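You operate a simulated robot arm through the tools that you are given. There is no shell and no other tool.

You run a simulated robot arm. Do the job below in one go: nothing can be reset, and whatever is moved stays where it is left.

Task
Clear the crumpled cards from under the gate and prove the feed.
Fine: feeder off and gate raised first, tear nothing; cards in the returns tray; gate down, on, one test, SINGLE.

It is judged by the outcome, as a careful person would: the job done as asked, and still so three seconds after it is handed in. It fails if anything else is knocked over, pushed out of place, dropped, spilled or broken.

Robot
A 6-joint arm with a two-finger gripper, fixed in place. Base frame: the origin is on the floor under the middle of its stand, x ahead of it, y to its left, z up; the work surface is at about z = 0.85. Lengths are in m, angles in degrees, forces in N, time in s.
It reaches about 1.417 m from its shoulder. Its first joint turns from -166.0 to 166.0 degrees. Payload 3.43 kg.
The TCP is the grasp point between the finger pads, 0.02 m short of the fingertips. In the tool frame z runs along the fingers and y along their closing line. The gripper opens to 0.19 m; its body begins 0.248 m behind the TCP.
Orientation is told as [roll, pitch, yaw] about the base's x, y, z axes, in that order, counted from this pose: with the fingers straight down and closing along the base's y, the tool's x points along the base's -x, its y along +y and its z along -z.

Tools
- The arm moves only by the tool move_arm. Its argument "commands" is a list of rows, each an object of numbers (a shift or turn left out is 0, a gripper value left out holds the last): "claw": the closure, from 0 (fully open) to 1 (shut); "x", "y", "z": the shift along the tool's x, y, z in m; "wx", "wy", "wz": the turn, a rotation vector about the tool's x, y, z in rad. In form: [{"claw": .., "x": .., "y": .., "z": .., "wx": .., "wy": .., "wz": ..}, ...]. A call has 1 to 20 rows; each row is the pose to reach, as a shift and turn from the pose commanded when the call began, along the tool's axes at that moment. Rows are played at 5 a second. More than 0.05 m and 8.6 degrees between two rows, or a gripper value outside its range, and nothing of the call is played. Where a pose cannot be reached the arm comes as near as it can. A force on the tool above 90 N (or 10 N above the force at the start of the call, whichever is more), or a blocked arm, ends the call early, and 0.2 s more pass. The fingers move at their own pace (about 0.153 m/s each) and stop on an object; they squeeze with about 39 N. The grip force told is the motor's: it shows also when the fingers shut on nothing. Time passes only in rows, and 0.2 s behind the last, so rows that repeat a pose let the fingers close. It gives the time, the measured TCP pose, the force on the tool (base axes), the opening and the grip force at its end, in the units of the frame above (readings bear some noise), with the torque about the TCP (base axes, N m) and any sound that the robot's microphone picked up.
- Cameras (640 x 400 px; columns grow to the right, rows downward): "scene" is fixed at [0.0506, -0.4991, 1.3632]; the picture's right is [-0.99, 0.15, 0.00], its down [0.14, 0.91, -0.40] and it looks along [-0.06, -0.40, -0.92] (base axes); focal length 214 px, centre (320, 200). "wrist" rides on the gripper at [0.07, -0.008, -0.288] in the tool frame; the picture's right is [0.12, 0.99, 0.00], its down [-0.96, 0.12, -0.25] and it looks along [-0.25, 0.03, 0.97] (tool axes); focal length 261 px, centre (320, 200).
- grab_frame(camera): a new picture of that camera. The clock stands still meanwhile.
- lift_body(by): moves the trunk up (or, below 0, down) by that many m; the arm rides with it, the base frame stays. It gives what a move gives, with no picture.
- point_at(camera, pixels): for up to 12 pixels [column, row] of the newest picture of that camera ("zoom" is the newest enlarged one), the place [x, y, z] in the base frame of the surface seen there, good to about 0.002 m. The clock stands still meanwhile.
- inspect(camera, box): a new picture of the part [left, top, right, bottom] of that camera's present view, enlarged. The clock stands still meanwhile.
- finish_job(): hands the job in; it is judged then, once.

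Unless the task says otherwise, let go and move clear before handing in.

The tools are called after "Call:" by a JSON object that holds its "api" and its "payload". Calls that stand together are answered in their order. move_arm: Moves the arm, as the interface text tells. Its arguments: {"type":"object","properties":{"commands":{"type":"array","items":{"type":"object","properties":{"claw":{"type":"number"},"x":{"type":"number"},"y":{"type":"number"},"z":{"type":"number"},"wx":{"type":"number"},"wy":{"type":"number"},"wz":{"type":"number"}}}}},"required":["commands"]} The other tools are called the same way: lift_body (by) moves the trunk up or down; grab_frame (camera) takes a picture; point_at (camera, pixels) gives the place of the surface under pixels of a picture; inspect (camera, box) takes an enlarged picture of a part of a camera's view; finish_job () hands the job in.

At the start:

```text
t: 0.0
eef_pos: [0.3303, -0.6759, 1.136]
tool_rot: [0.0, 0.0, 0.0]
force: [-0.3, 0.3, 0.8]
moment: [0.02, 0.0, -0.01]
grip_width: 0.1898
grip_force: 0.0
trunk travel left (down, up): [-0.075, 0.365]
```

scene: 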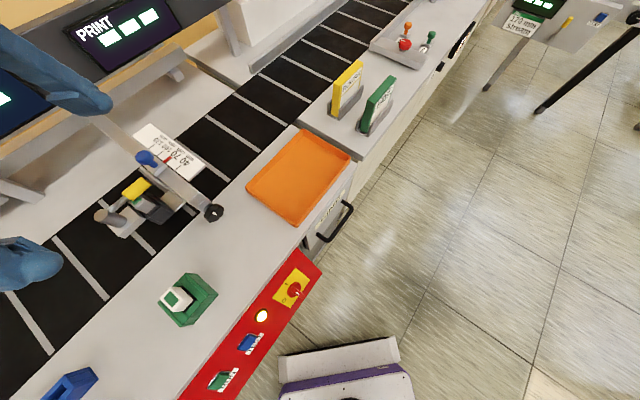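
wrist: 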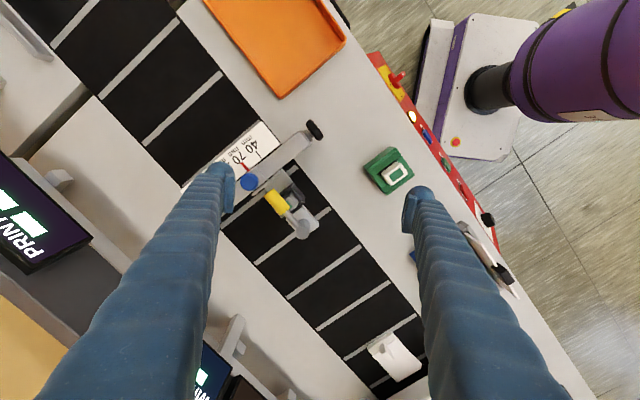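

The first pictures show a conveyor with a gate assembly (wrist ~ (270,190)), a red control panel (scene ~ (250,330)), an orange tray and a green block. I'll look closer at each before moving.

Call:
{"api": "inspect", "payload": {"camera": "scene", "box": [80, 110, 240, 240]}}

Call:
{"api": "inspect", "payload": {"camera": "scene", "box": [140, 240, 340, 400]}}

Call:
{"api": "inspect", "payload": {"camera": "wrist", "box": [180, 100, 340, 250]}}

Call:
{"api": "inspect", "payload": {"camera": "wrist", "box": [350, 40, 530, 300]}}

Call:
{"api": "inspect", "payload": {"camera": "scene", "box": [240, 0, 640, 240]}}

```text
3.08 times, centred on (160, 175) of scene
```

zoom: 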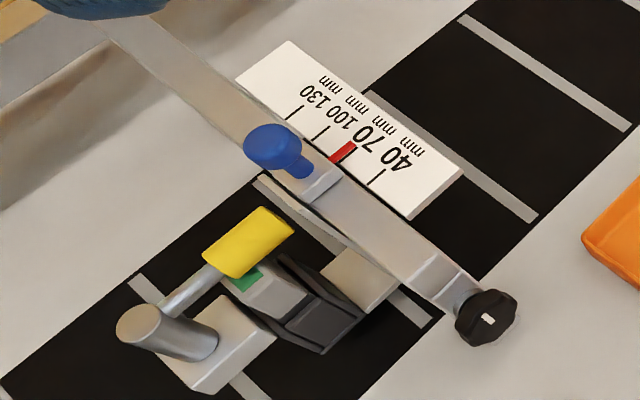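

```text
2.50 times, centred on (240, 320) of scene
```

zoom: 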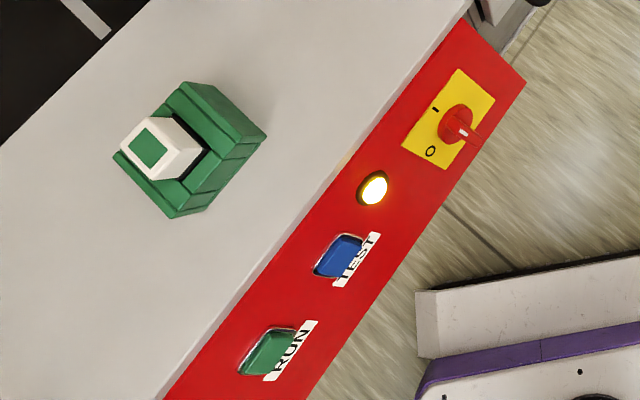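

```text
2.67 times, centred on (260, 175) of wrist
```

zoom: 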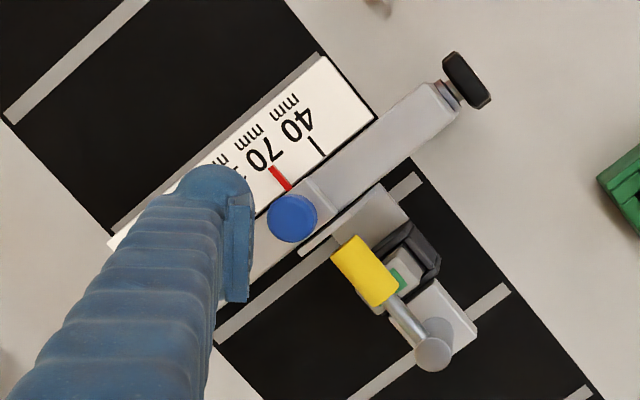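

```text
1.54 times, centred on (440, 170) of wrist
```

zoom: 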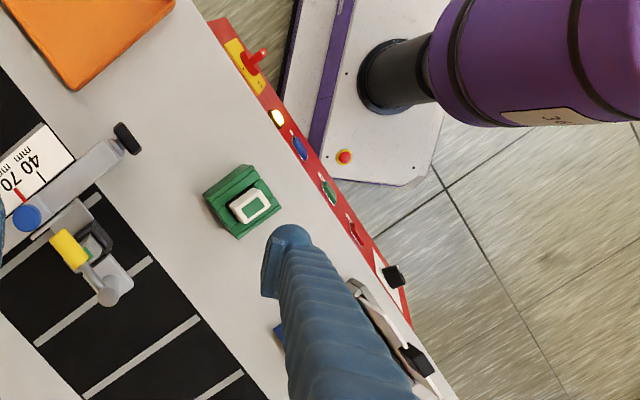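

```text
1.60 times, centred on (440, 120) of scene
```

zoom: 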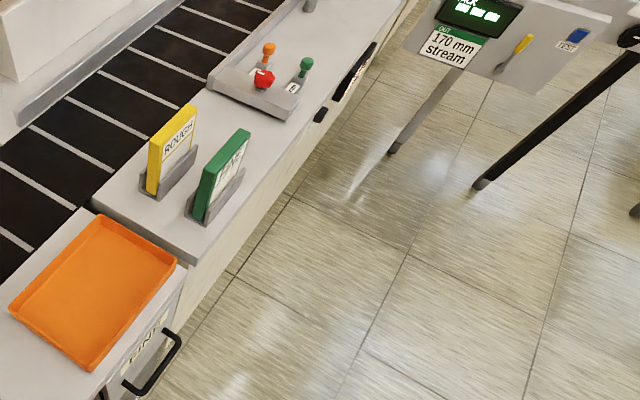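

The panel carries an I/O switch, a lamp, TEST, RUN and more toward the wrist picture's (385,165..300). I'll locate the features with point_at on fresh frames.

Call:
{"api": "grab_frame", "payload": {"camera": "scene"}}

Call:
{"api": "point_at", "payload": {"camera": "scene", "pixels": [[295, 290], [262, 316], [247, 343], [222, 380], [300, 175], [275, 180], [175, 294], [190, 318], [148, 158], [134, 190], [105, 215], [214, 213]]}}

Call:
{"api": "grab_frame", "payload": {"camera": "wrist"}}

Call:
{"api": "point_at", "payload": {"camera": "wrist", "pixels": [[397, 80], [413, 117], [427, 135], [445, 163], [463, 190], [487, 219], [505, 275], [394, 355], [276, 200], [250, 182], [301, 226], [393, 172]]}}

Call:
{"api": "inspect", "payload": {"camera": "wrist", "box": [420, 120, 540, 320]}}

Call:
{"api": "inspect", "payload": {"camera": "wrist", "box": [340, 300, 460, 400]}}

```text
taken
```

scene: 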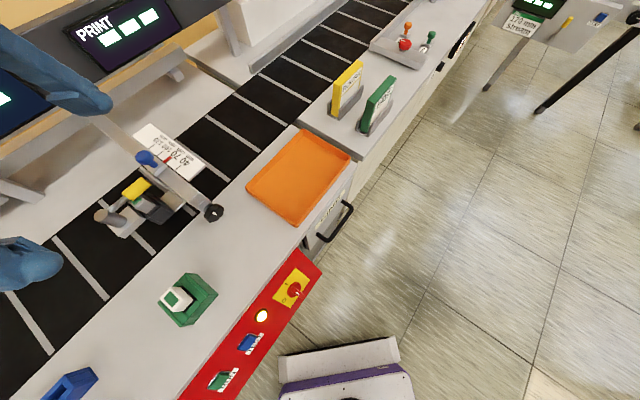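

```text
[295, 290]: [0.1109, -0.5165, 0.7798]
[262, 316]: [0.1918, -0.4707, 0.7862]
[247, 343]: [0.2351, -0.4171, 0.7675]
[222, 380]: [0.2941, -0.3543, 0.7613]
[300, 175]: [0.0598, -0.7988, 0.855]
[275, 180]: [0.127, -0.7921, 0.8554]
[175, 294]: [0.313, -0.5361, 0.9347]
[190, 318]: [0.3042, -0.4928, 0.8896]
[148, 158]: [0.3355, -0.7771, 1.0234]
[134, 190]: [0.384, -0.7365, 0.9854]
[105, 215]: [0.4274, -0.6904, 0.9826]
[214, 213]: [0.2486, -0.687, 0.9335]
```

```text
taken
```

wrist: 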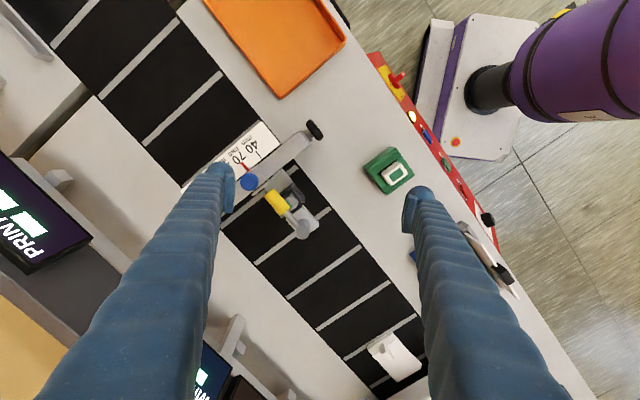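

```text
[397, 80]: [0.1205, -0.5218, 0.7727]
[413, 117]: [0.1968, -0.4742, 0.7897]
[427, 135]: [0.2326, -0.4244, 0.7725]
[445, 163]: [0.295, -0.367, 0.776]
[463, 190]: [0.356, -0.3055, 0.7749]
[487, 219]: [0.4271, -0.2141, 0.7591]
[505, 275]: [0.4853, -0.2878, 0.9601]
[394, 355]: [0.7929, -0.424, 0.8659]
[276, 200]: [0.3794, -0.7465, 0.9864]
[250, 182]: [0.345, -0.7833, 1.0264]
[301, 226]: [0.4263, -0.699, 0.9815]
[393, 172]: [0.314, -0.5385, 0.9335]
```

```text
2.00 times, centred on (480, 220) of wrist
```

zoom: 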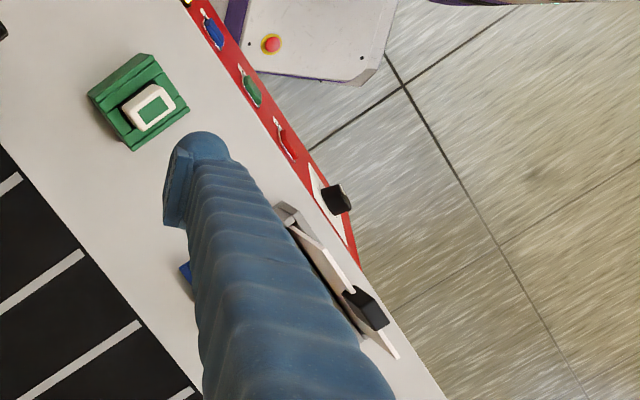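

```text
4.00 times, centred on (400, 350) of wrist
```

zoom: 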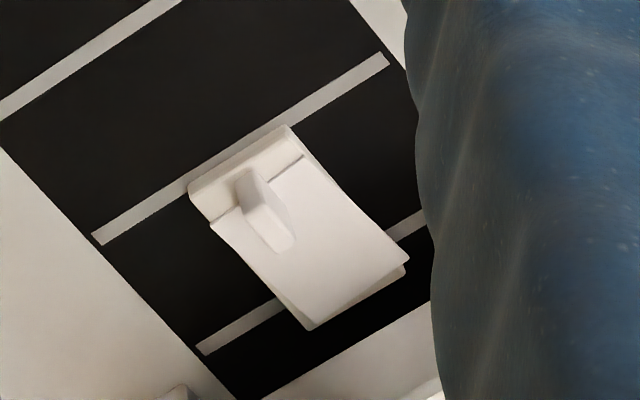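

The belt runs diagonally, with the gate bridge around (0.34,-0.78,1.02). I need a wider view, so I'll raise the trunk and look again.

Call:
{"api": "lift_body", "payload": {"by": 0.25}}

Call:
{"api": "grab_frame", "payload": {"camera": "wrist"}}

Call:
{"api": "grab_frame", "payload": {"camera": "scene"}}

```text
t: 2.6
eef_pos: [0.3295, -0.6742, 1.3864]
tool_rot: [0.0, 0.0, 0.0]
force: [0.2, -0.1, 0.1]
moment: [0.01, 0.0, 0.0]
grip_width: 0.1902
grip_force: 0.0
trunk travel left (down, up): [-0.325, 0.115]
```

```text
taken
```

wrist: 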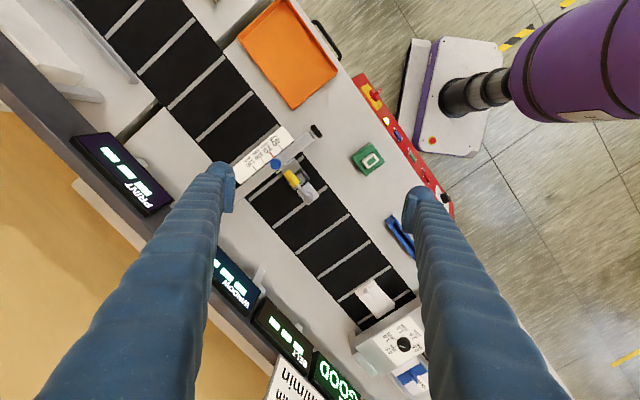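

```text
taken
```

scene: 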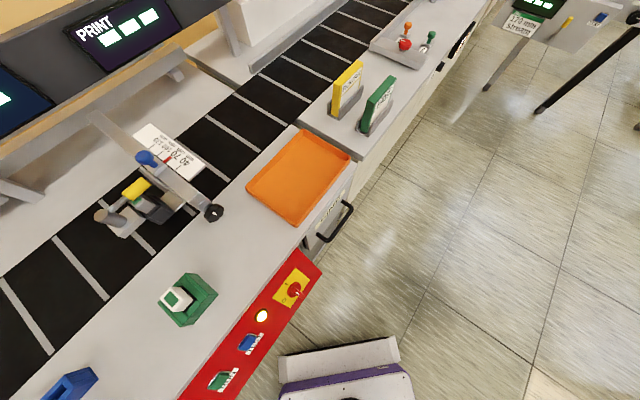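

The displays along the back (PRINT, WINDOW, two more and a sign) and a white box at the feed end (wrist (395,340)) need a closer view. I'll move toward +x to see them.

Call:
{"api": "move_arm", "payload": {"commands": [{"x": -0.04, "y": 0.02}, {"x": -0.08, "y": 0.04}, {"x": -0.12, "y": 0.06}, {"x": -0.16, "y": 0.08}, {"x": -0.2, "y": 0.1}, {"x": -0.24, "y": 0.12}, {"x": -0.28, "y": 0.14}, {"x": -0.32, "y": 0.16}]}}

Call:
{"api": "grab_frame", "payload": {"camera": "wrist"}}

Call:
{"api": "grab_frame", "payload": {"camera": "scene"}}

```text
t: 4.4
eef_pos: [0.6517, -0.5153, 1.3865]
tool_rot: [-0.1, 0.2, 0.0]
force: [0.7, 0.1, -0.1]
moment: [-0.02, 0.11, -0.02]
grip_width: 0.1897
grip_force: 0.1
trunk travel left (down, up): [-0.325, 0.115]
```

```text
taken
```

wrist: 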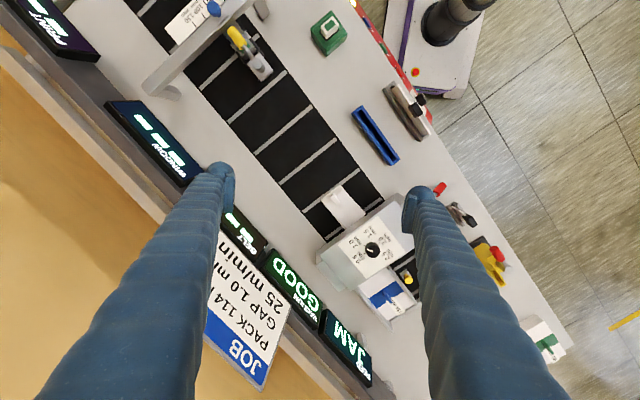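

```text
taken
```

scene: 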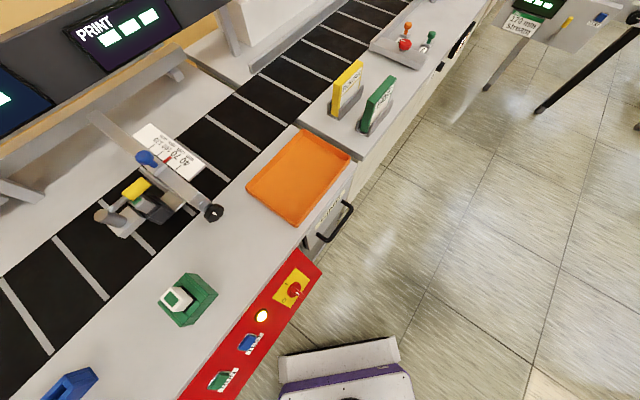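

The feeder is the white box at wrist (370,250) with the JAM display at (345,345); the job sign is at (245,310). I'll move further along to view the feeder.

Call:
{"api": "move_arm", "payload": {"commands": [{"x": -0.04, "y": 0.02}, {"x": -0.08, "y": 0.04}, {"x": -0.12, "y": 0.06}, {"x": -0.16, "y": 0.08}, {"x": -0.2, "y": 0.1}]}}

Call:
{"api": "grab_frame", "payload": {"camera": "wrist"}}

Call:
{"api": "inspect", "payload": {"camera": "wrist", "box": [180, 60, 420, 260]}}

Call:
{"api": "inspect", "payload": {"camera": "wrist", "box": [100, 100, 340, 300]}}

Call:
{"api": "inspect", "payload": {"camera": "wrist", "box": [300, 60, 560, 300]}}

```text
t: 5.6
eef_pos: [0.8306, -0.4058, 1.3803]
tool_rot: [-0.1, -0.1, 0.0]
force: [-1.3, -0.1, 0.7]
moment: [-0.21, -0.15, 0.01]
grip_width: 0.1901
grip_force: 0.0
out of reach, approached as far as the arm can: row 5
trunk travel left (down, up): [-0.325, 0.115]
```

```text
taken
```

wrist: 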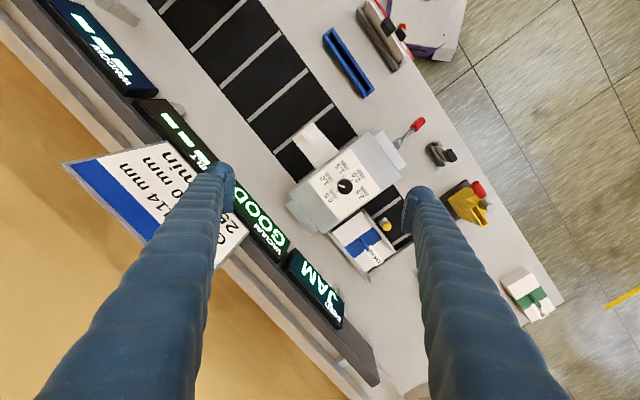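

```text
2.00 times, centred on (300, 160) of wrist
```

zoom: 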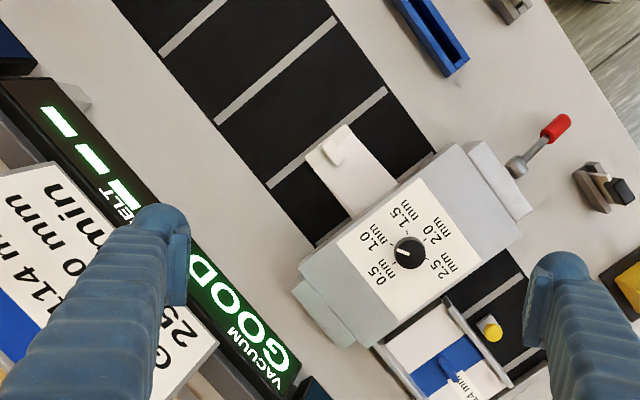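

```text
2.00 times, centred on (220, 200) of wrist
```

zoom: 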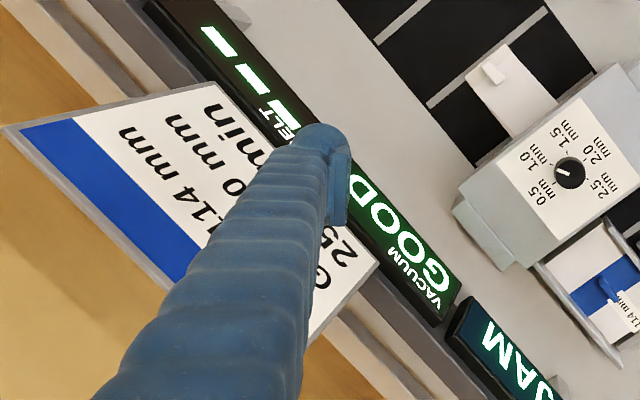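

```text
1.67 times, centred on (430, 180) of wrist
```

zoom: 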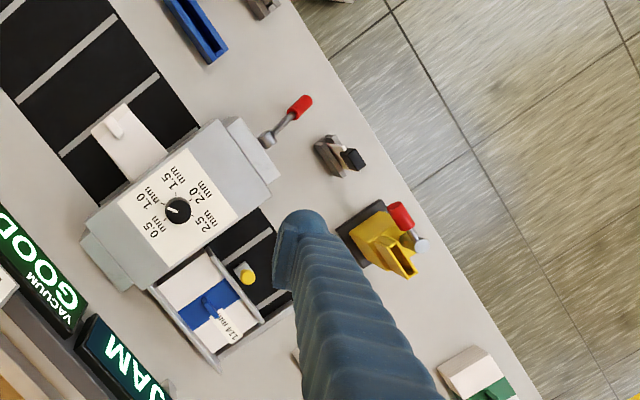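

The feeder bridge with its gap dial (wrist (345,185)), a red-handled lever (415,125), a crumpled card at (320,140), the stack behind (365,240) and other fixtures at (440,155), (470,200), (530,290) are visible. I'll get their coordinates.

Call:
{"api": "point_at", "payload": {"camera": "wrist", "pixels": [[345, 185], [418, 122], [398, 142], [318, 135], [326, 150], [365, 240], [387, 224], [440, 153], [448, 157], [470, 200], [478, 187], [530, 290]]}}

Call:
{"api": "point_at", "payload": {"camera": "wrist", "pixels": [[347, 60], [379, 30], [403, 33], [300, 195], [376, 140], [333, 232], [400, 190], [315, 125], [300, 130], [341, 150], [330, 290], [389, 24]]}}

Call:
{"api": "inspect", "payload": {"camera": "wrist", "box": [310, 0, 470, 100]}}

Call:
{"api": "inspect", "payload": {"camera": "wrist", "box": [400, 100, 560, 200]}}

Call:
{"api": "inspect", "payload": {"camera": "wrist", "box": [430, 160, 590, 340]}}

Call:
{"api": "inspect", "payload": {"camera": "wrist", "box": [280, 100, 440, 200]}}

```text
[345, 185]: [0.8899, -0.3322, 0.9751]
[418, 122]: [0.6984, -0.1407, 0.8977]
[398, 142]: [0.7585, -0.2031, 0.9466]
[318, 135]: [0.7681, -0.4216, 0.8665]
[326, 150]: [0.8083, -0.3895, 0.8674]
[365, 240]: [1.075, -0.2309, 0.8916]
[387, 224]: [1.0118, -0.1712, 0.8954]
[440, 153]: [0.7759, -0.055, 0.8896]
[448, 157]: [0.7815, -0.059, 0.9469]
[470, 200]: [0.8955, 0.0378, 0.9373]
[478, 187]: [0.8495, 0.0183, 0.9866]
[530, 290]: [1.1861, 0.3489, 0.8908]
```

```text
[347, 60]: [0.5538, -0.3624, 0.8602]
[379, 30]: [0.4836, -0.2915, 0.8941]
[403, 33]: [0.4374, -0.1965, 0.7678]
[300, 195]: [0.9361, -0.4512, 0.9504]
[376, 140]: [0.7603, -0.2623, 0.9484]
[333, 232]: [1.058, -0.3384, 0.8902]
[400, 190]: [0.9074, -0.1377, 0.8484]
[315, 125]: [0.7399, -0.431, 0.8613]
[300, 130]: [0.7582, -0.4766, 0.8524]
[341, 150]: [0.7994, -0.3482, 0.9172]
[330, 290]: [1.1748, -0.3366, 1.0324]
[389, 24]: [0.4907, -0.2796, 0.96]
```

```text
4.00 times, centred on (390, 50) of wrist
```

zoom: 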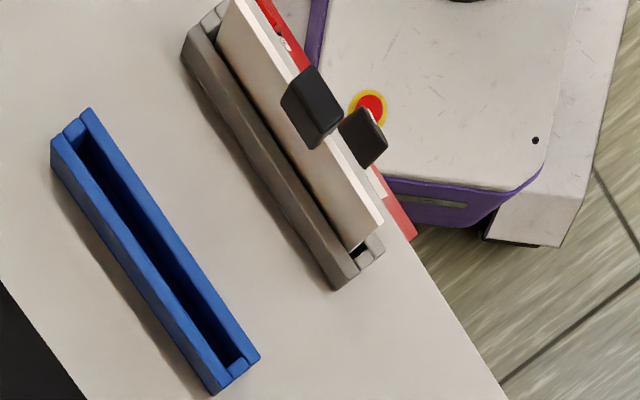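

```text
4.00 times, centred on (480, 150) of wrist
```

zoom: 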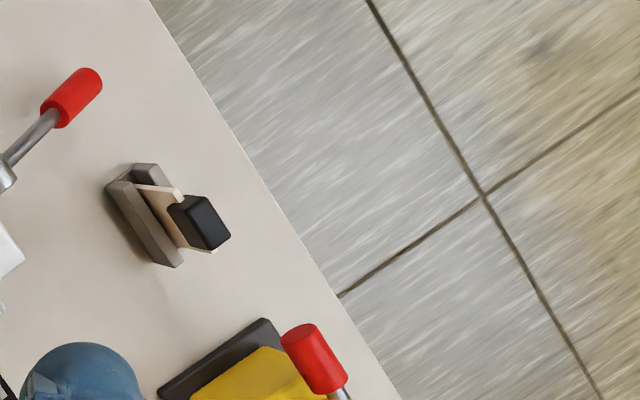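

```text
2.22 times, centred on (510, 250) of wrist
```

zoom: 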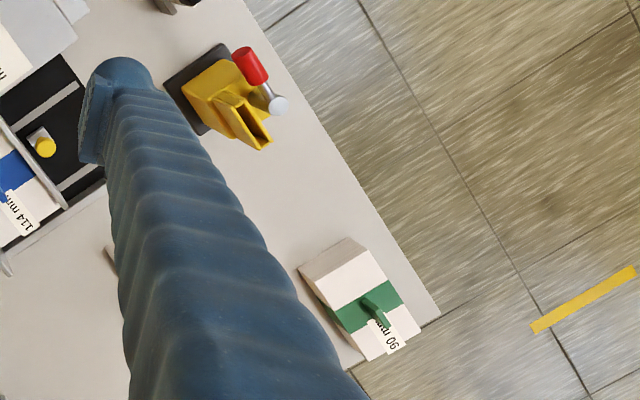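

```text
4.00 times, centred on (360, 150) of wrist
```

zoom: 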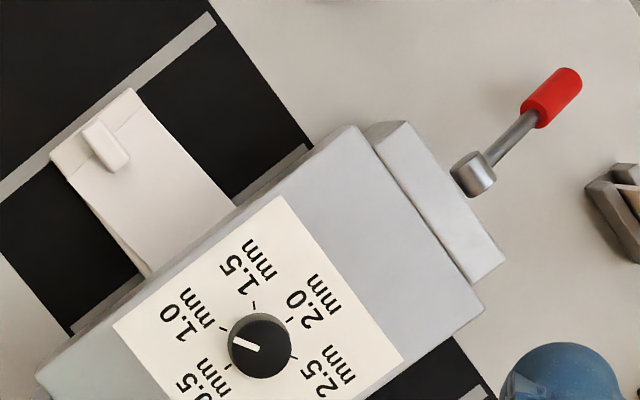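

The lever tip is at (0.70,-0.14,0.90), pivot (0.76,-0.20,0.95), the dial is near 1.0 mm and matches the job sign. Next I'll swing back to study the red control panel from above.

Call:
{"api": "move_arm", "payload": {"commands": [{"x": 0.04, "y": -0.005}, {"x": 0.08, "y": -0.01}, {"x": 0.12, "y": -0.015}, {"x": 0.16, "y": -0.02}, {"x": 0.2, "y": -0.025}, {"x": 0.24, "y": -0.025}, {"x": 0.28, "y": -0.025}, {"x": 0.32, "y": -0.025}, {"x": 0.36, "y": -0.025}, {"x": 0.4, "y": -0.025}, {"x": 0.44, "y": -0.025}]}}

Call:
{"api": "grab_frame", "payload": {"camera": "wrist"}}

Call:
{"api": "inspect", "payload": {"camera": "wrist", "box": [260, 100, 420, 200]}}

```text
t: 8.0
eef_pos: [0.3911, -0.4294, 1.3793]
tool_rot: [-0.1, -0.1, 0.0]
force: [-0.6, 0.2, -0.3]
moment: [-0.07, -0.07, 0.01]
grip_width: 0.1901
grip_force: 0.1
trunk travel left (down, up): [-0.325, 0.115]
```

```text
taken
```

wrist: 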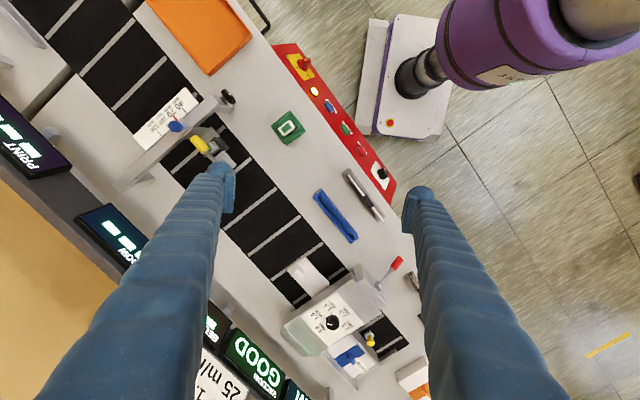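

```text
4.00 times, centred on (340, 150) of wrist
```

zoom: 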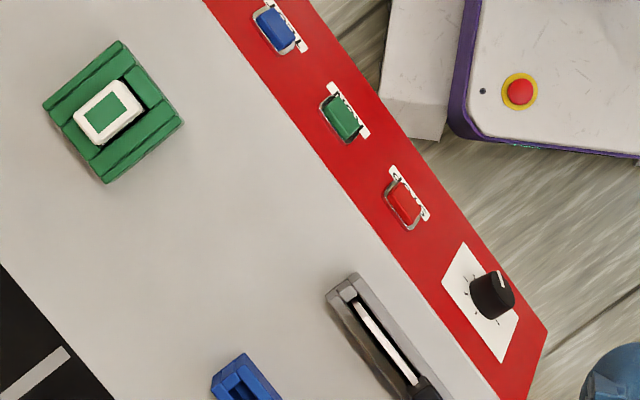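

The panel shows, from top: isolator, lamp, TEST, RUN, a red button and a black dial. I'll zoom tighter on each part.

Call:
{"api": "inspect", "payload": {"camera": "wrist", "box": [280, 40, 344, 80]}}

Call:
{"api": "inspect", "payload": {"camera": "wrist", "box": [310, 80, 374, 120]}}

Call:
{"api": "inspect", "payload": {"camera": "wrist", "box": [340, 130, 404, 200]}}

Call:
{"api": "inspect", "payload": {"camera": "scene", "box": [270, 260, 334, 310]}}

Call:
{"api": "inspect", "payload": {"camera": "scene", "box": [280, 180, 380, 250]}}

Call:
{"api": "inspect", "payload": {"camera": "scene", "box": [490, 0, 640, 100]}}

Call:
{"api": "inspect", "payload": {"camera": "wrist", "box": [180, 240, 440, 400]}}

```text
10.00 times, centred on (312, 60) of wrist
```

zoom: 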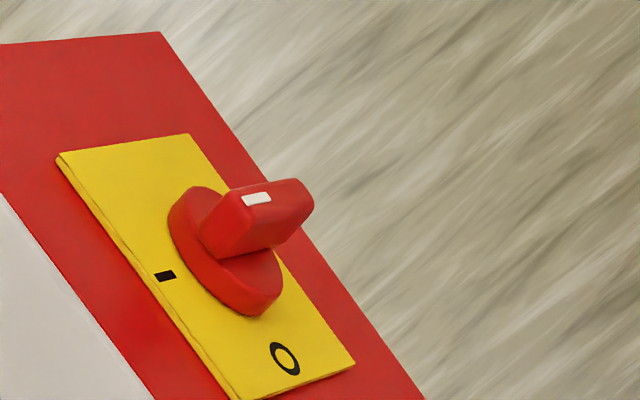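

```text
10.00 times, centred on (342, 100) of wrist
```

zoom: 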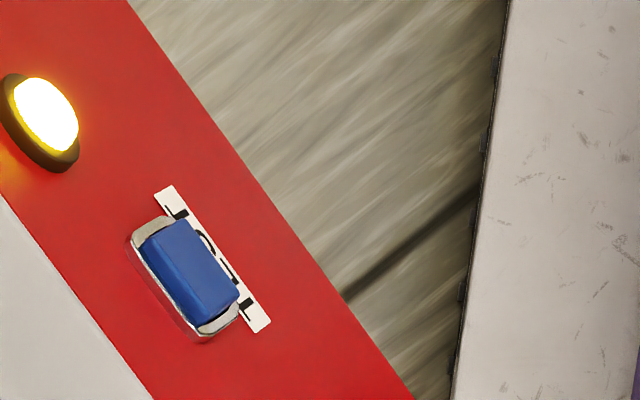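

```text
5.71 times, centred on (372, 165) of wrist
```

zoom: 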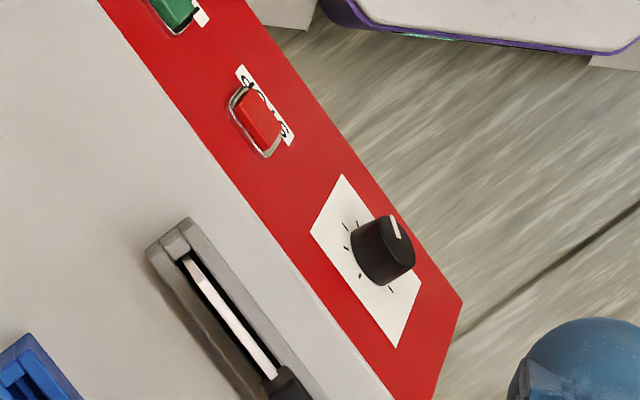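

```text
8.00 times, centred on (302, 285) of scene
```

zoom: 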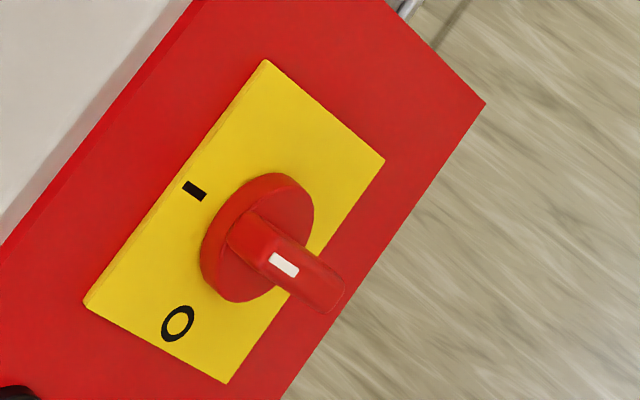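

```text
5.71 times, centred on (330, 215) of scene
```

zoom: 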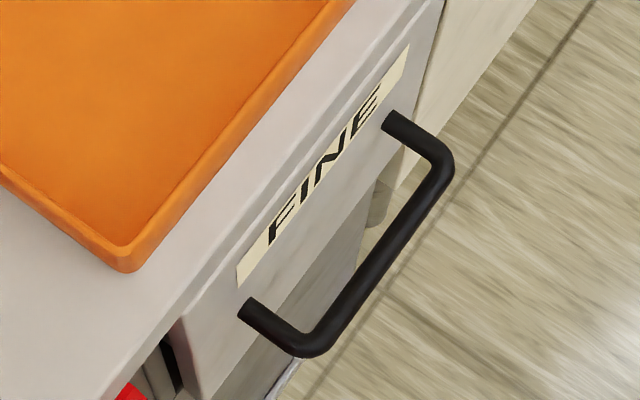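

```text
4.00 times, centred on (565, 50) of scene
```

zoom: 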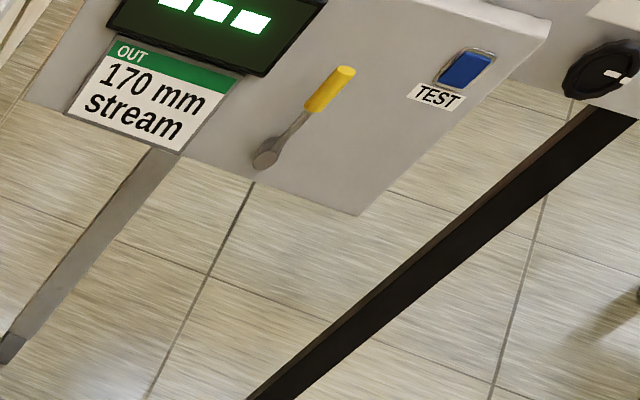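

```text
2.46 times, centred on (310, 320) of wrist
```

zoom: 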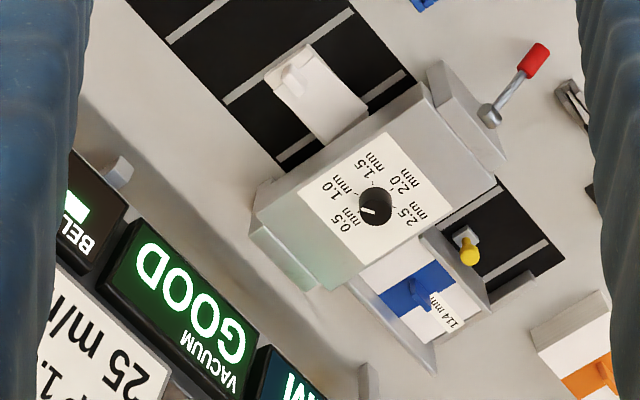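

The isolator's white mark points to I (top), the lamp is lit, buttons are TEST, RUN and STOP; a drawer labelled FINE sits under the orange tray. I'll tilt the camera toward the feeder end to see the lever, displays and any returns tray.

Call:
{"api": "move_arm", "payload": {"commands": [{"x": -0.04, "y": 0.01, "wx": -0.05, "wy": -0.08}, {"x": -0.08, "y": 0.02, "wx": -0.1, "wy": -0.16}, {"x": -0.12, "y": 0.03, "wx": -0.15, "wy": -0.24}, {"x": -0.16, "y": 0.04, "wx": -0.2, "wy": -0.32}, {"x": -0.2, "y": 0.05, "wx": -0.25, "wy": -0.4}, {"x": -0.2, "y": 0.05, "wx": -0.3, "wy": -0.48}, {"x": -0.2, "y": 0.05, "wx": -0.36, "wy": -0.56}]}}

Call:
{"api": "grab_frame", "payload": {"camera": "wrist"}}

```text
t: 9.6
eef_pos: [0.5924, -0.3813, 1.3779]
tool_rot: [23.1, -31.3, -6.6]
force: [-0.1, 0.2, -0.4]
moment: [0.06, -0.03, 0.05]
grip_width: 0.1899
grip_force: 0.0
trunk travel left (down, up): [-0.325, 0.115]
```

```text
taken
```

wrist: 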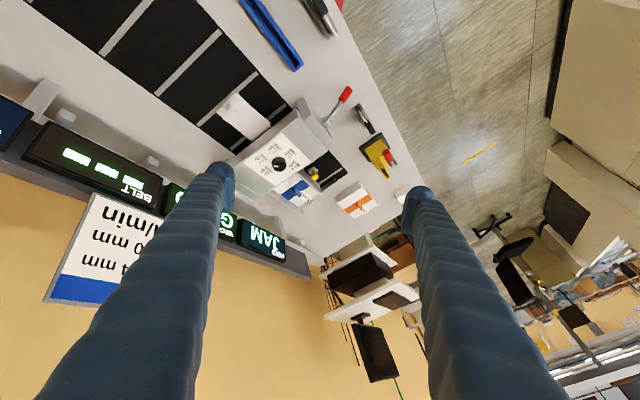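

Call:
{"api": "inspect", "payload": {"camera": "wrist", "box": [200, 70, 420, 210]}}

Call:
{"api": "inspect", "payload": {"camera": "wrist", "box": [310, 70, 420, 200]}}

Call:
{"api": "inspect", "payload": {"camera": "wrist", "box": [20, 100, 300, 310]}}

Call:
{"api": "inspect", "payload": {"camera": "wrist", "box": [300, 160, 460, 280]}}

```text
2.86 times, centred on (310, 140) of wrist
```

zoom: 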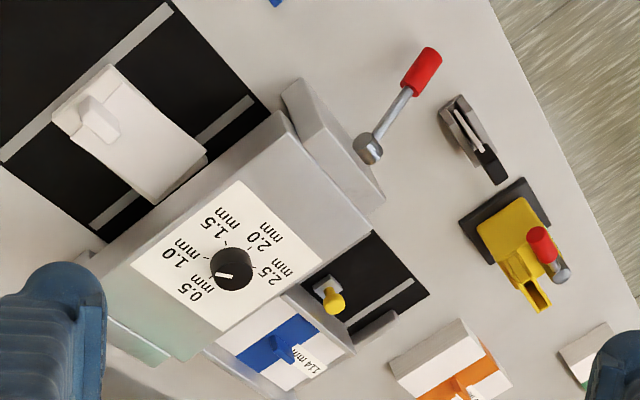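

```text
3.08 times, centred on (365, 135) of wrist
```

zoom: 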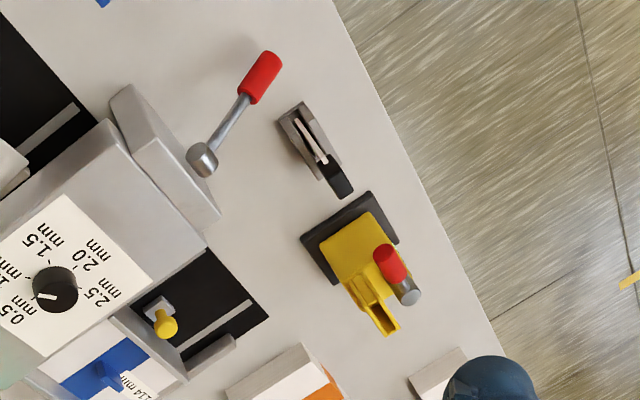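

```text
1.90 times, centred on (160, 205) of wrist
```

zoom: 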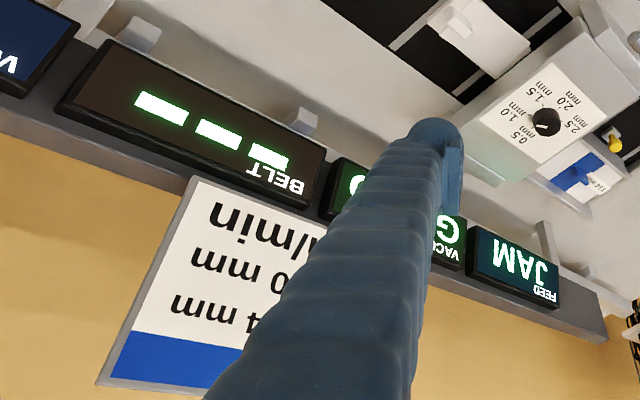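

```text
3.33 times, centred on (380, 220) of wrist
```

zoom: 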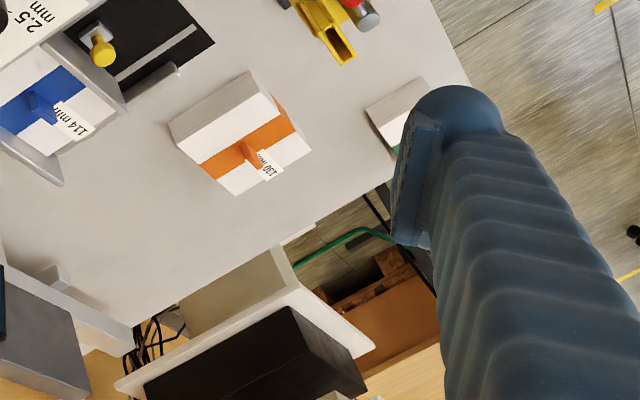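

FEED shows JAM; no returns tray at this end. I'll straighten up and look at the orange tray end of the line.

Call:
{"api": "move_arm", "payload": {"commands": [{"wx": 0.05, "wy": 0.08}, {"wx": 0.1, "wy": 0.16}, {"wx": 0.15, "wy": 0.24}, {"wx": 0.2, "wy": 0.32}, {"wx": 0.25, "wy": 0.4}, {"wx": 0.3, "wy": 0.48}, {"wx": 0.36, "wy": 0.56}]}}

Call:
{"api": "move_arm", "payload": {"commands": [{"x": 0.04, "y": -0.03}, {"x": 0.08, "y": -0.06}, {"x": 0.12, "y": -0.09}, {"x": 0.16, "y": -0.12}, {"x": 0.2, "y": -0.15}, {"x": 0.24, "y": -0.18, "wx": 0.07, "wy": 0.07}, {"x": 0.28, "y": -0.21, "wx": 0.14, "wy": 0.14}, {"x": 0.32, "y": -0.24, "wx": 0.2, "wy": 0.2}, {"x": 0.36, "y": -0.27, "wx": 0.25, "wy": 0.25}, {"x": 0.4, "y": -0.28, "wx": 0.3, "wy": 0.3}]}}

Call:
{"api": "grab_frame", "payload": {"camera": "wrist"}}

```text
t: 11.2
eef_pos: [0.5935, -0.3809, 1.3775]
tool_rot: [-0.1, 0.2, -0.1]
force: [0.4, 0.9, 0.3]
moment: [0.0, 0.09, -0.01]
grip_width: 0.1901
grip_force: 0.0
trunk travel left (down, up): [-0.325, 0.115]
```

```text
t: 13.4
eef_pos: [0.1908, -0.6607, 1.3784]
tool_rot: [-17.9, 16.9, -2.6]
force: [0.0, -0.1, 0.5]
moment: [0.01, -0.06, -0.02]
grip_width: 0.1901
grip_force: 0.1
trunk travel left (down, up): [-0.325, 0.115]
```

```text
taken
```

wrist: 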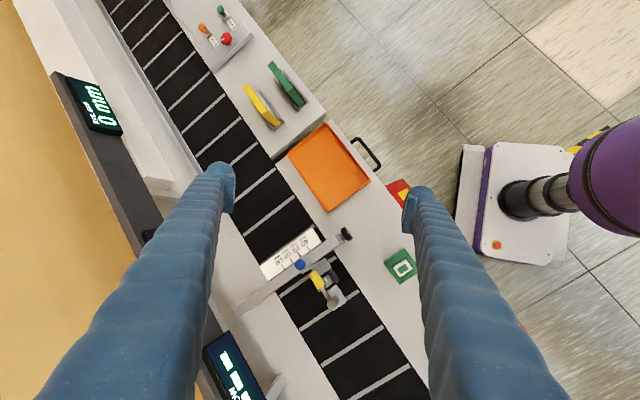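

The orange tray is the only tray visible (wrist (330,165)); I'll zoom for labels around it and the further objects.

Call:
{"api": "inspect", "payload": {"camera": "wrist", "box": [260, 100, 400, 220]}}

Call:
{"api": "inspect", "payload": {"camera": "wrist", "box": [100, 0, 360, 130]}}

Call:
{"api": "inspect", "payload": {"camera": "scene", "box": [230, 110, 370, 240]}}

Call:
{"api": "point_at", "payload": {"camera": "wrist", "pixels": [[288, 154], [325, 125], [369, 180], [328, 210], [305, 165], [345, 165], [330, 150], [330, 185], [326, 168], [346, 233], [403, 268], [300, 265]]}}

```text
3.33 times, centred on (330, 160) of wrist
```

zoom: 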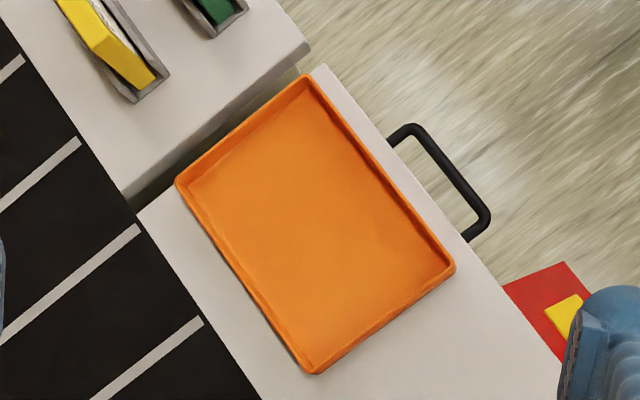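

```text
2.46 times, centred on (230, 65) of wrist
```

zoom: 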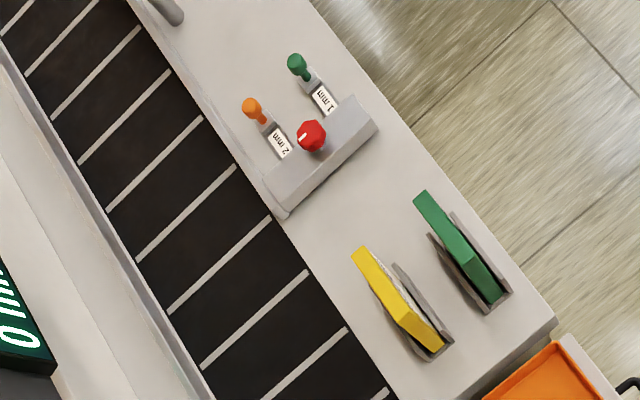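

```text
3.08 times, centred on (300, 175) of scene
```

zoom: 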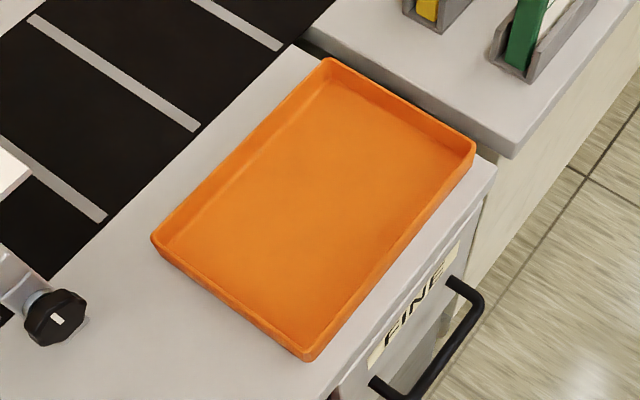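

```text
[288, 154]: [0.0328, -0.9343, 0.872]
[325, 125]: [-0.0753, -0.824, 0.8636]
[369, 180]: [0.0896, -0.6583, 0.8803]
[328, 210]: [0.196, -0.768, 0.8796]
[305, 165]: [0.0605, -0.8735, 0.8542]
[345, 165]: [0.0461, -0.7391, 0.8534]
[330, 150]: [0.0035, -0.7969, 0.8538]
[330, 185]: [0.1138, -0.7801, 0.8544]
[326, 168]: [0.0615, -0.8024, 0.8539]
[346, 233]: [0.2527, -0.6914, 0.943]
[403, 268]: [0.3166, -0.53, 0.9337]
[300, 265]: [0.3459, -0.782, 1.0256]
```

The tray floor is at about (0.06,-0.80,0.854) and it's empty; it's the only tray. Now I'll measure the panel plane and isolator handle precisely with zoomed scene views.

Call:
{"api": "inspect", "payload": {"camera": "scene", "box": [270, 260, 334, 310]}}

Call:
{"api": "point_at", "payload": {"camera": "zoom", "pixels": [[270, 75], [370, 165], [225, 370], [100, 300], [193, 191], [178, 322], [285, 265], [330, 290], [262, 215], [300, 180], [215, 280], [430, 100]]}}

Call:
{"api": "inspect", "payload": {"camera": "scene", "box": [190, 300, 290, 400]}}

Call:
{"api": "point_at", "payload": {"camera": "zoom", "pixels": [[230, 170], [330, 130], [255, 130], [330, 70], [200, 250], [130, 320], [150, 310], [340, 180], [220, 370], [280, 60], [140, 340], [300, 280]]}}

```text
8.00 times, centred on (302, 285) of scene
```

zoom: 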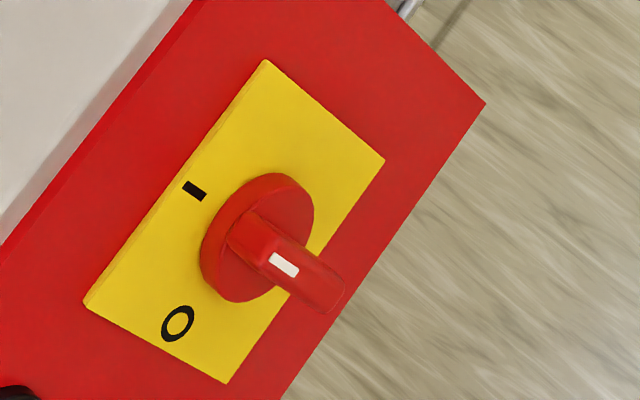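

```text
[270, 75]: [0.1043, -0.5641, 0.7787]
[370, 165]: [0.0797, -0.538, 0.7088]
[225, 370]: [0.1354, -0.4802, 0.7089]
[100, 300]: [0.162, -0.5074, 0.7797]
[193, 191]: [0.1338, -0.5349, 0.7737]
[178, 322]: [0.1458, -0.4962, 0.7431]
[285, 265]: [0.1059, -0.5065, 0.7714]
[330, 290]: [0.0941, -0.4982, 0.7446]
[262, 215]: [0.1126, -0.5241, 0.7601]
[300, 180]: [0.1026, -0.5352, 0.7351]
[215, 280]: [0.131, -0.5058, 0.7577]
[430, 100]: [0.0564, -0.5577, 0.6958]
```

```text
4.00 times, centred on (240, 350) of scene
```

zoom: 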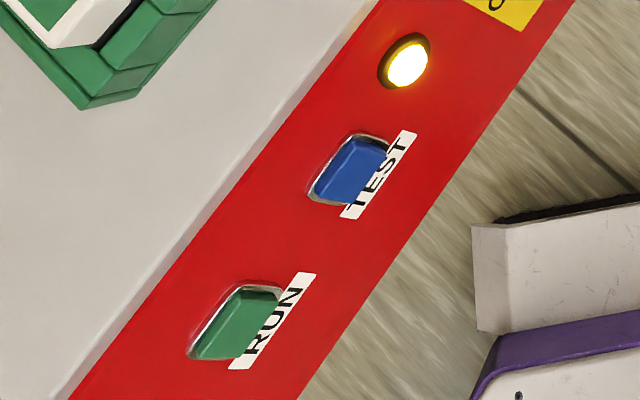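

```text
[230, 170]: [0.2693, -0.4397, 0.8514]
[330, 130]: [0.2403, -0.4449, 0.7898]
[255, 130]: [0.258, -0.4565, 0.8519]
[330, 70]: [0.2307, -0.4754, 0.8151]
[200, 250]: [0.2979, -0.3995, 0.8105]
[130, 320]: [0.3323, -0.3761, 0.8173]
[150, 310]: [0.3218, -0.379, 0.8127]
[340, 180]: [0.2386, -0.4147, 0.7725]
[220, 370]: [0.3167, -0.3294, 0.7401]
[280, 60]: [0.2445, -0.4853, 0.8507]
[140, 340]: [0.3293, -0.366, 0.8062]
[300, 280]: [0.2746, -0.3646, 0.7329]
```

The panel normal works out to about (-0.62,0.63,0.46), handle centre about (0.12,-0.52,0.744) pointing up at I; O is on the operator's left. I need to check the robot's own stand geometry near the panel before reaching there.

Call:
{"api": "point_at", "payload": {"camera": "wrist", "pixels": [[480, 200], [497, 245], [530, 170], [560, 215], [475, 150], [520, 200], [545, 200], [600, 195]]}}

Call:
{"api": "point_at", "payload": {"camera": "scene", "pixels": [[340, 350], [340, 385], [300, 385], [395, 360], [395, 385], [285, 360]]}}

```text
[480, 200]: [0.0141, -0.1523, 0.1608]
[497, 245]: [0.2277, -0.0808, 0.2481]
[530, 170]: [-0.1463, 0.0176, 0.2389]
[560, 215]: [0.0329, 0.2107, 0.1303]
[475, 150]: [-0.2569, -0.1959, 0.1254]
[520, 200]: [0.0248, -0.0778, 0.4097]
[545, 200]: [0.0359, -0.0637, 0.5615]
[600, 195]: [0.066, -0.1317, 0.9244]
```

```text
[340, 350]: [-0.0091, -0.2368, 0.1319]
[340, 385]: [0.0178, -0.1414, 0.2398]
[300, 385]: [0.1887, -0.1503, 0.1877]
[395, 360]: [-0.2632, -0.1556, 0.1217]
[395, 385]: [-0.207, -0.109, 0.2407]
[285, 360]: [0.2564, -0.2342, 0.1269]
```

The stand's base is low and its column thin, so a tilted approach to the panel may be feasible. I'll straighten the tool, then yaw it so the fingers close along the panel, staying high.

Call:
{"api": "move_arm", "payload": {"commands": [{"wx": -0.07, "wy": -0.07}, {"wx": -0.14, "wy": -0.14}, {"wx": -0.2, "wy": -0.2}, {"wx": -0.25, "wy": -0.25}, {"wx": -0.3, "wy": -0.3, "claw": 0.6}]}}

Call:
{"api": "move_arm", "payload": {"commands": [{"wz": 0.12, "y": 0.02, "z": 0.03}, {"wz": 0.24, "y": 0.04, "z": 0.06}, {"wz": 0.36, "y": 0.06, "z": 0.09}, {"wz": 0.48, "y": 0.08, "z": 0.12}, {"wz": 0.6, "y": 0.1, "z": 0.15}, {"wz": 0.72, "y": 0.11, "z": 0.18}, {"wz": 0.794, "y": 0.11, "z": 0.2}]}}

Call:
{"api": "grab_frame", "payload": {"camera": "wrist"}}

```text
t: 14.6
eef_pos: [0.1915, -0.6617, 1.3778]
tool_rot: [0.0, 0.0, 0.1]
force: [-0.9, -0.7, -0.4]
moment: [0.08, -0.05, 0.01]
grip_width: 0.0756
grip_force: 0.0
trunk travel left (down, up): [-0.325, 0.115]
```

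```text
t: 16.2
eef_pos: [0.1931, -0.5502, 1.1781]
tool_rot: [0.0, 0.0, -45.7]
force: [-0.3, -0.4, -0.6]
moment: [0.02, 0.0, -0.04]
grip_width: 0.076
grip_force: 0.1
trunk travel left (down, up): [-0.325, 0.115]
```

```text
taken
```

wrist: 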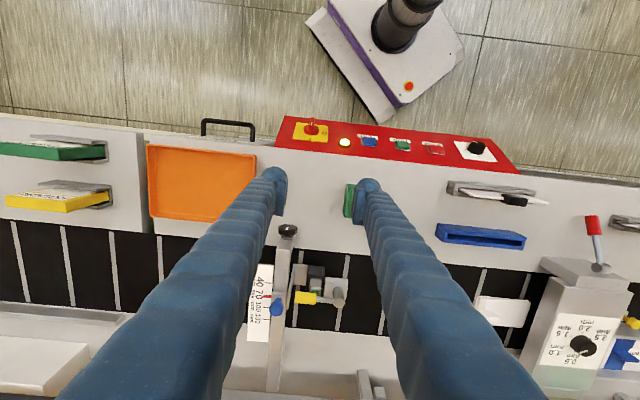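

The tool is now aligned with the panel (picture up = toward the robot). I'll tilt so the fingers face the panel squarely, in the open above the table.

Call:
{"api": "move_arm", "payload": {"commands": [{"wy": -0.12}, {"wy": -0.24}, {"wy": -0.36}, {"wy": -0.48}, {"wy": -0.6}, {"wy": -0.72}, {"wy": -0.84}, {"wy": -0.96}, {"wy": -1.098}]}}

Call:
{"api": "grab_frame", "payload": {"camera": "scene"}}

Call:
{"api": "grab_frame", "payload": {"camera": "wrist"}}

```text
t: 18.2
eef_pos: [0.1647, -0.6185, 1.2097]
tool_rot: [3.2, -61.6, -47.4]
force: [0.4, 1.4, 0.3]
moment: [-0.08, 0.12, -0.28]
grip_width: 0.0762
grip_force: 0.0
out of reach, approached as far as the arm can: row 6, 7, 8, 9
trunk travel left (down, up): [-0.325, 0.115]
```

```text
taken
```

scene: 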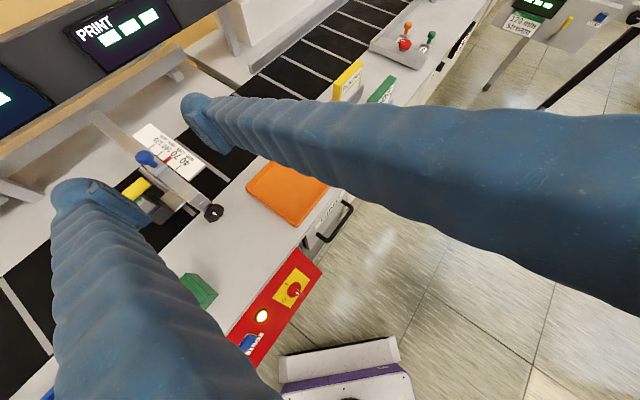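

```text
taken
```

wrist: 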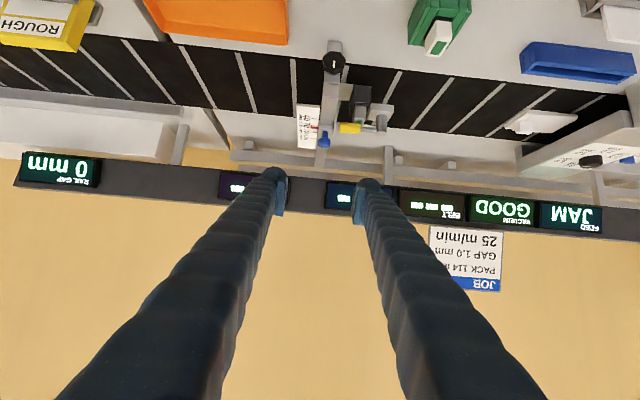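

The fully square tilt is out of reach this close to the stand (arm stopped at (0.165,-0.619,1.21)), but this view reads FEED JAM, JOB GAP 1.0 mm. I'll go back to a steeper tool and plan to push the isolator handle with closed fingers instead.

Call:
{"api": "move_arm", "payload": {"commands": [{"wy": 0.1}, {"wy": 0.2}, {"wy": 0.3}, {"wy": 0.4}, {"wy": 0.5}]}}

```text
t: 19.4
eef_pos: [0.1663, -0.6217, 1.2052]
tool_rot: [-0.1, -34.2, -45.4]
force: [-0.9, -0.1, 1.2]
moment: [0.06, 0.03, 0.03]
grip_width: 0.076
grip_force: 0.1
trunk travel left (down, up): [-0.325, 0.115]
```

Tilt is now 34°, which is reachable. I'll close the fingers and move to a hover point just off the isolator's upper right, beyond the table edge.

Call:
{"api": "move_arm", "payload": {"commands": [{"claw": 1, "x": 0.035, "y": -0.0015, "z": 0.024}, {"x": 0.07, "y": -0.003, "z": 0.048}, {"x": 0.105, "y": -0.0045, "z": 0.072}, {"x": 0.14, "y": -0.006, "z": 0.096}, {"x": 0.175, "y": -0.0075, "z": 0.12}, {"x": 0.21, "y": -0.009, "z": 0.144}, {"x": 0.245, "y": -0.0105, "z": 0.168}, {"x": 0.28, "y": -0.012, "z": 0.192}, {"x": 0.3126, "y": -0.0131, "z": 0.215}]}}

Call:
{"api": "grab_frame", "payload": {"camera": "scene"}}

Call:
{"api": "grab_frame", "payload": {"camera": "wrist"}}

```text
t: 21.4
eef_pos: [0.0322, -0.6016, 0.9022]
tool_rot: [5.7, -32.0, -47.3]
force: [0.6, -0.6, -0.2]
moment: [0.04, -0.09, 0.03]
grip_width: 0.0
grip_force: 33.7
out of reach, approached as far as the arm can: row 5, 6, 7, 8, 9
trunk travel left (down, up): [-0.325, 0.115]
```

```text
taken
```

scene: 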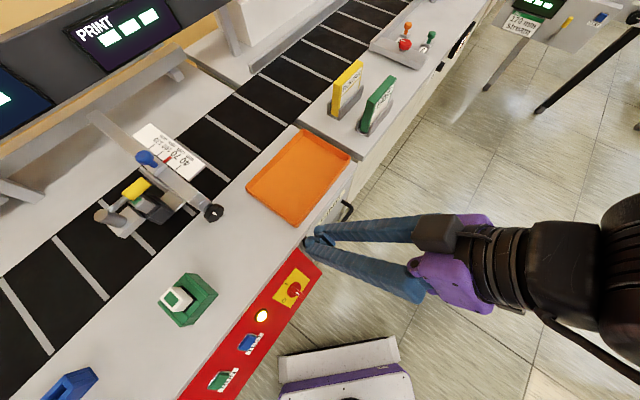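

```text
taken
```

wrist: 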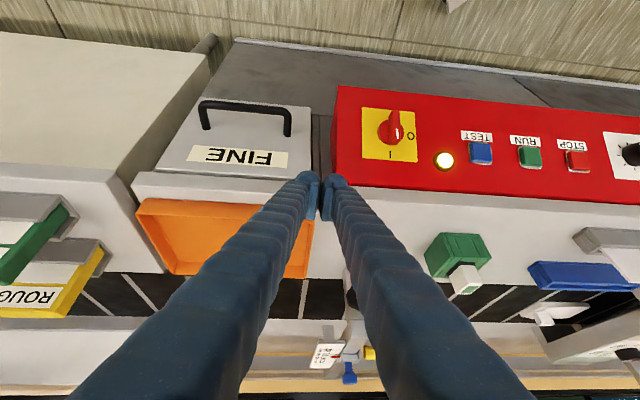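

The wrist view shows the isolator clearly (I at (390,155), O at (410,135), handle on I). The reach limit here looks like the arm folding too tightly, so I'll back up and lower the trunk, keeping height clear.

Call:
{"api": "move_arm", "payload": {"commands": [{"x": -0.03, "z": -0.026}, {"x": -0.06, "z": -0.052}, {"x": -0.09, "z": -0.078}, {"x": -0.12, "z": -0.104}, {"x": -0.15, "z": -0.13}, {"x": -0.18, "z": -0.156}, {"x": -0.21, "z": -0.182}, {"x": -0.235, "z": -0.203}]}}

Call:
{"api": "lift_body", "payload": {"by": -0.28}}

```text
t: 23.2
eef_pos: [0.0834, -0.6834, 1.1963]
tool_rot: [5.6, -31.8, -47.2]
force: [0.8, -0.2, 0.5]
moment: [-0.01, 0.0, 0.0]
grip_width: 0.0
grip_force: 34.1
trunk travel left (down, up): [-0.325, 0.115]
```

```text
t: 26.0
eef_pos: [0.0827, -0.6841, 0.9161]
tool_rot: [5.7, -31.9, -47.3]
force: [0.0, -0.1, 0.3]
moment: [-0.01, 0.01, -0.02]
grip_width: 0.0
grip_force: 34.2
trunk travel left (down, up): [-0.045, 0.395]
```

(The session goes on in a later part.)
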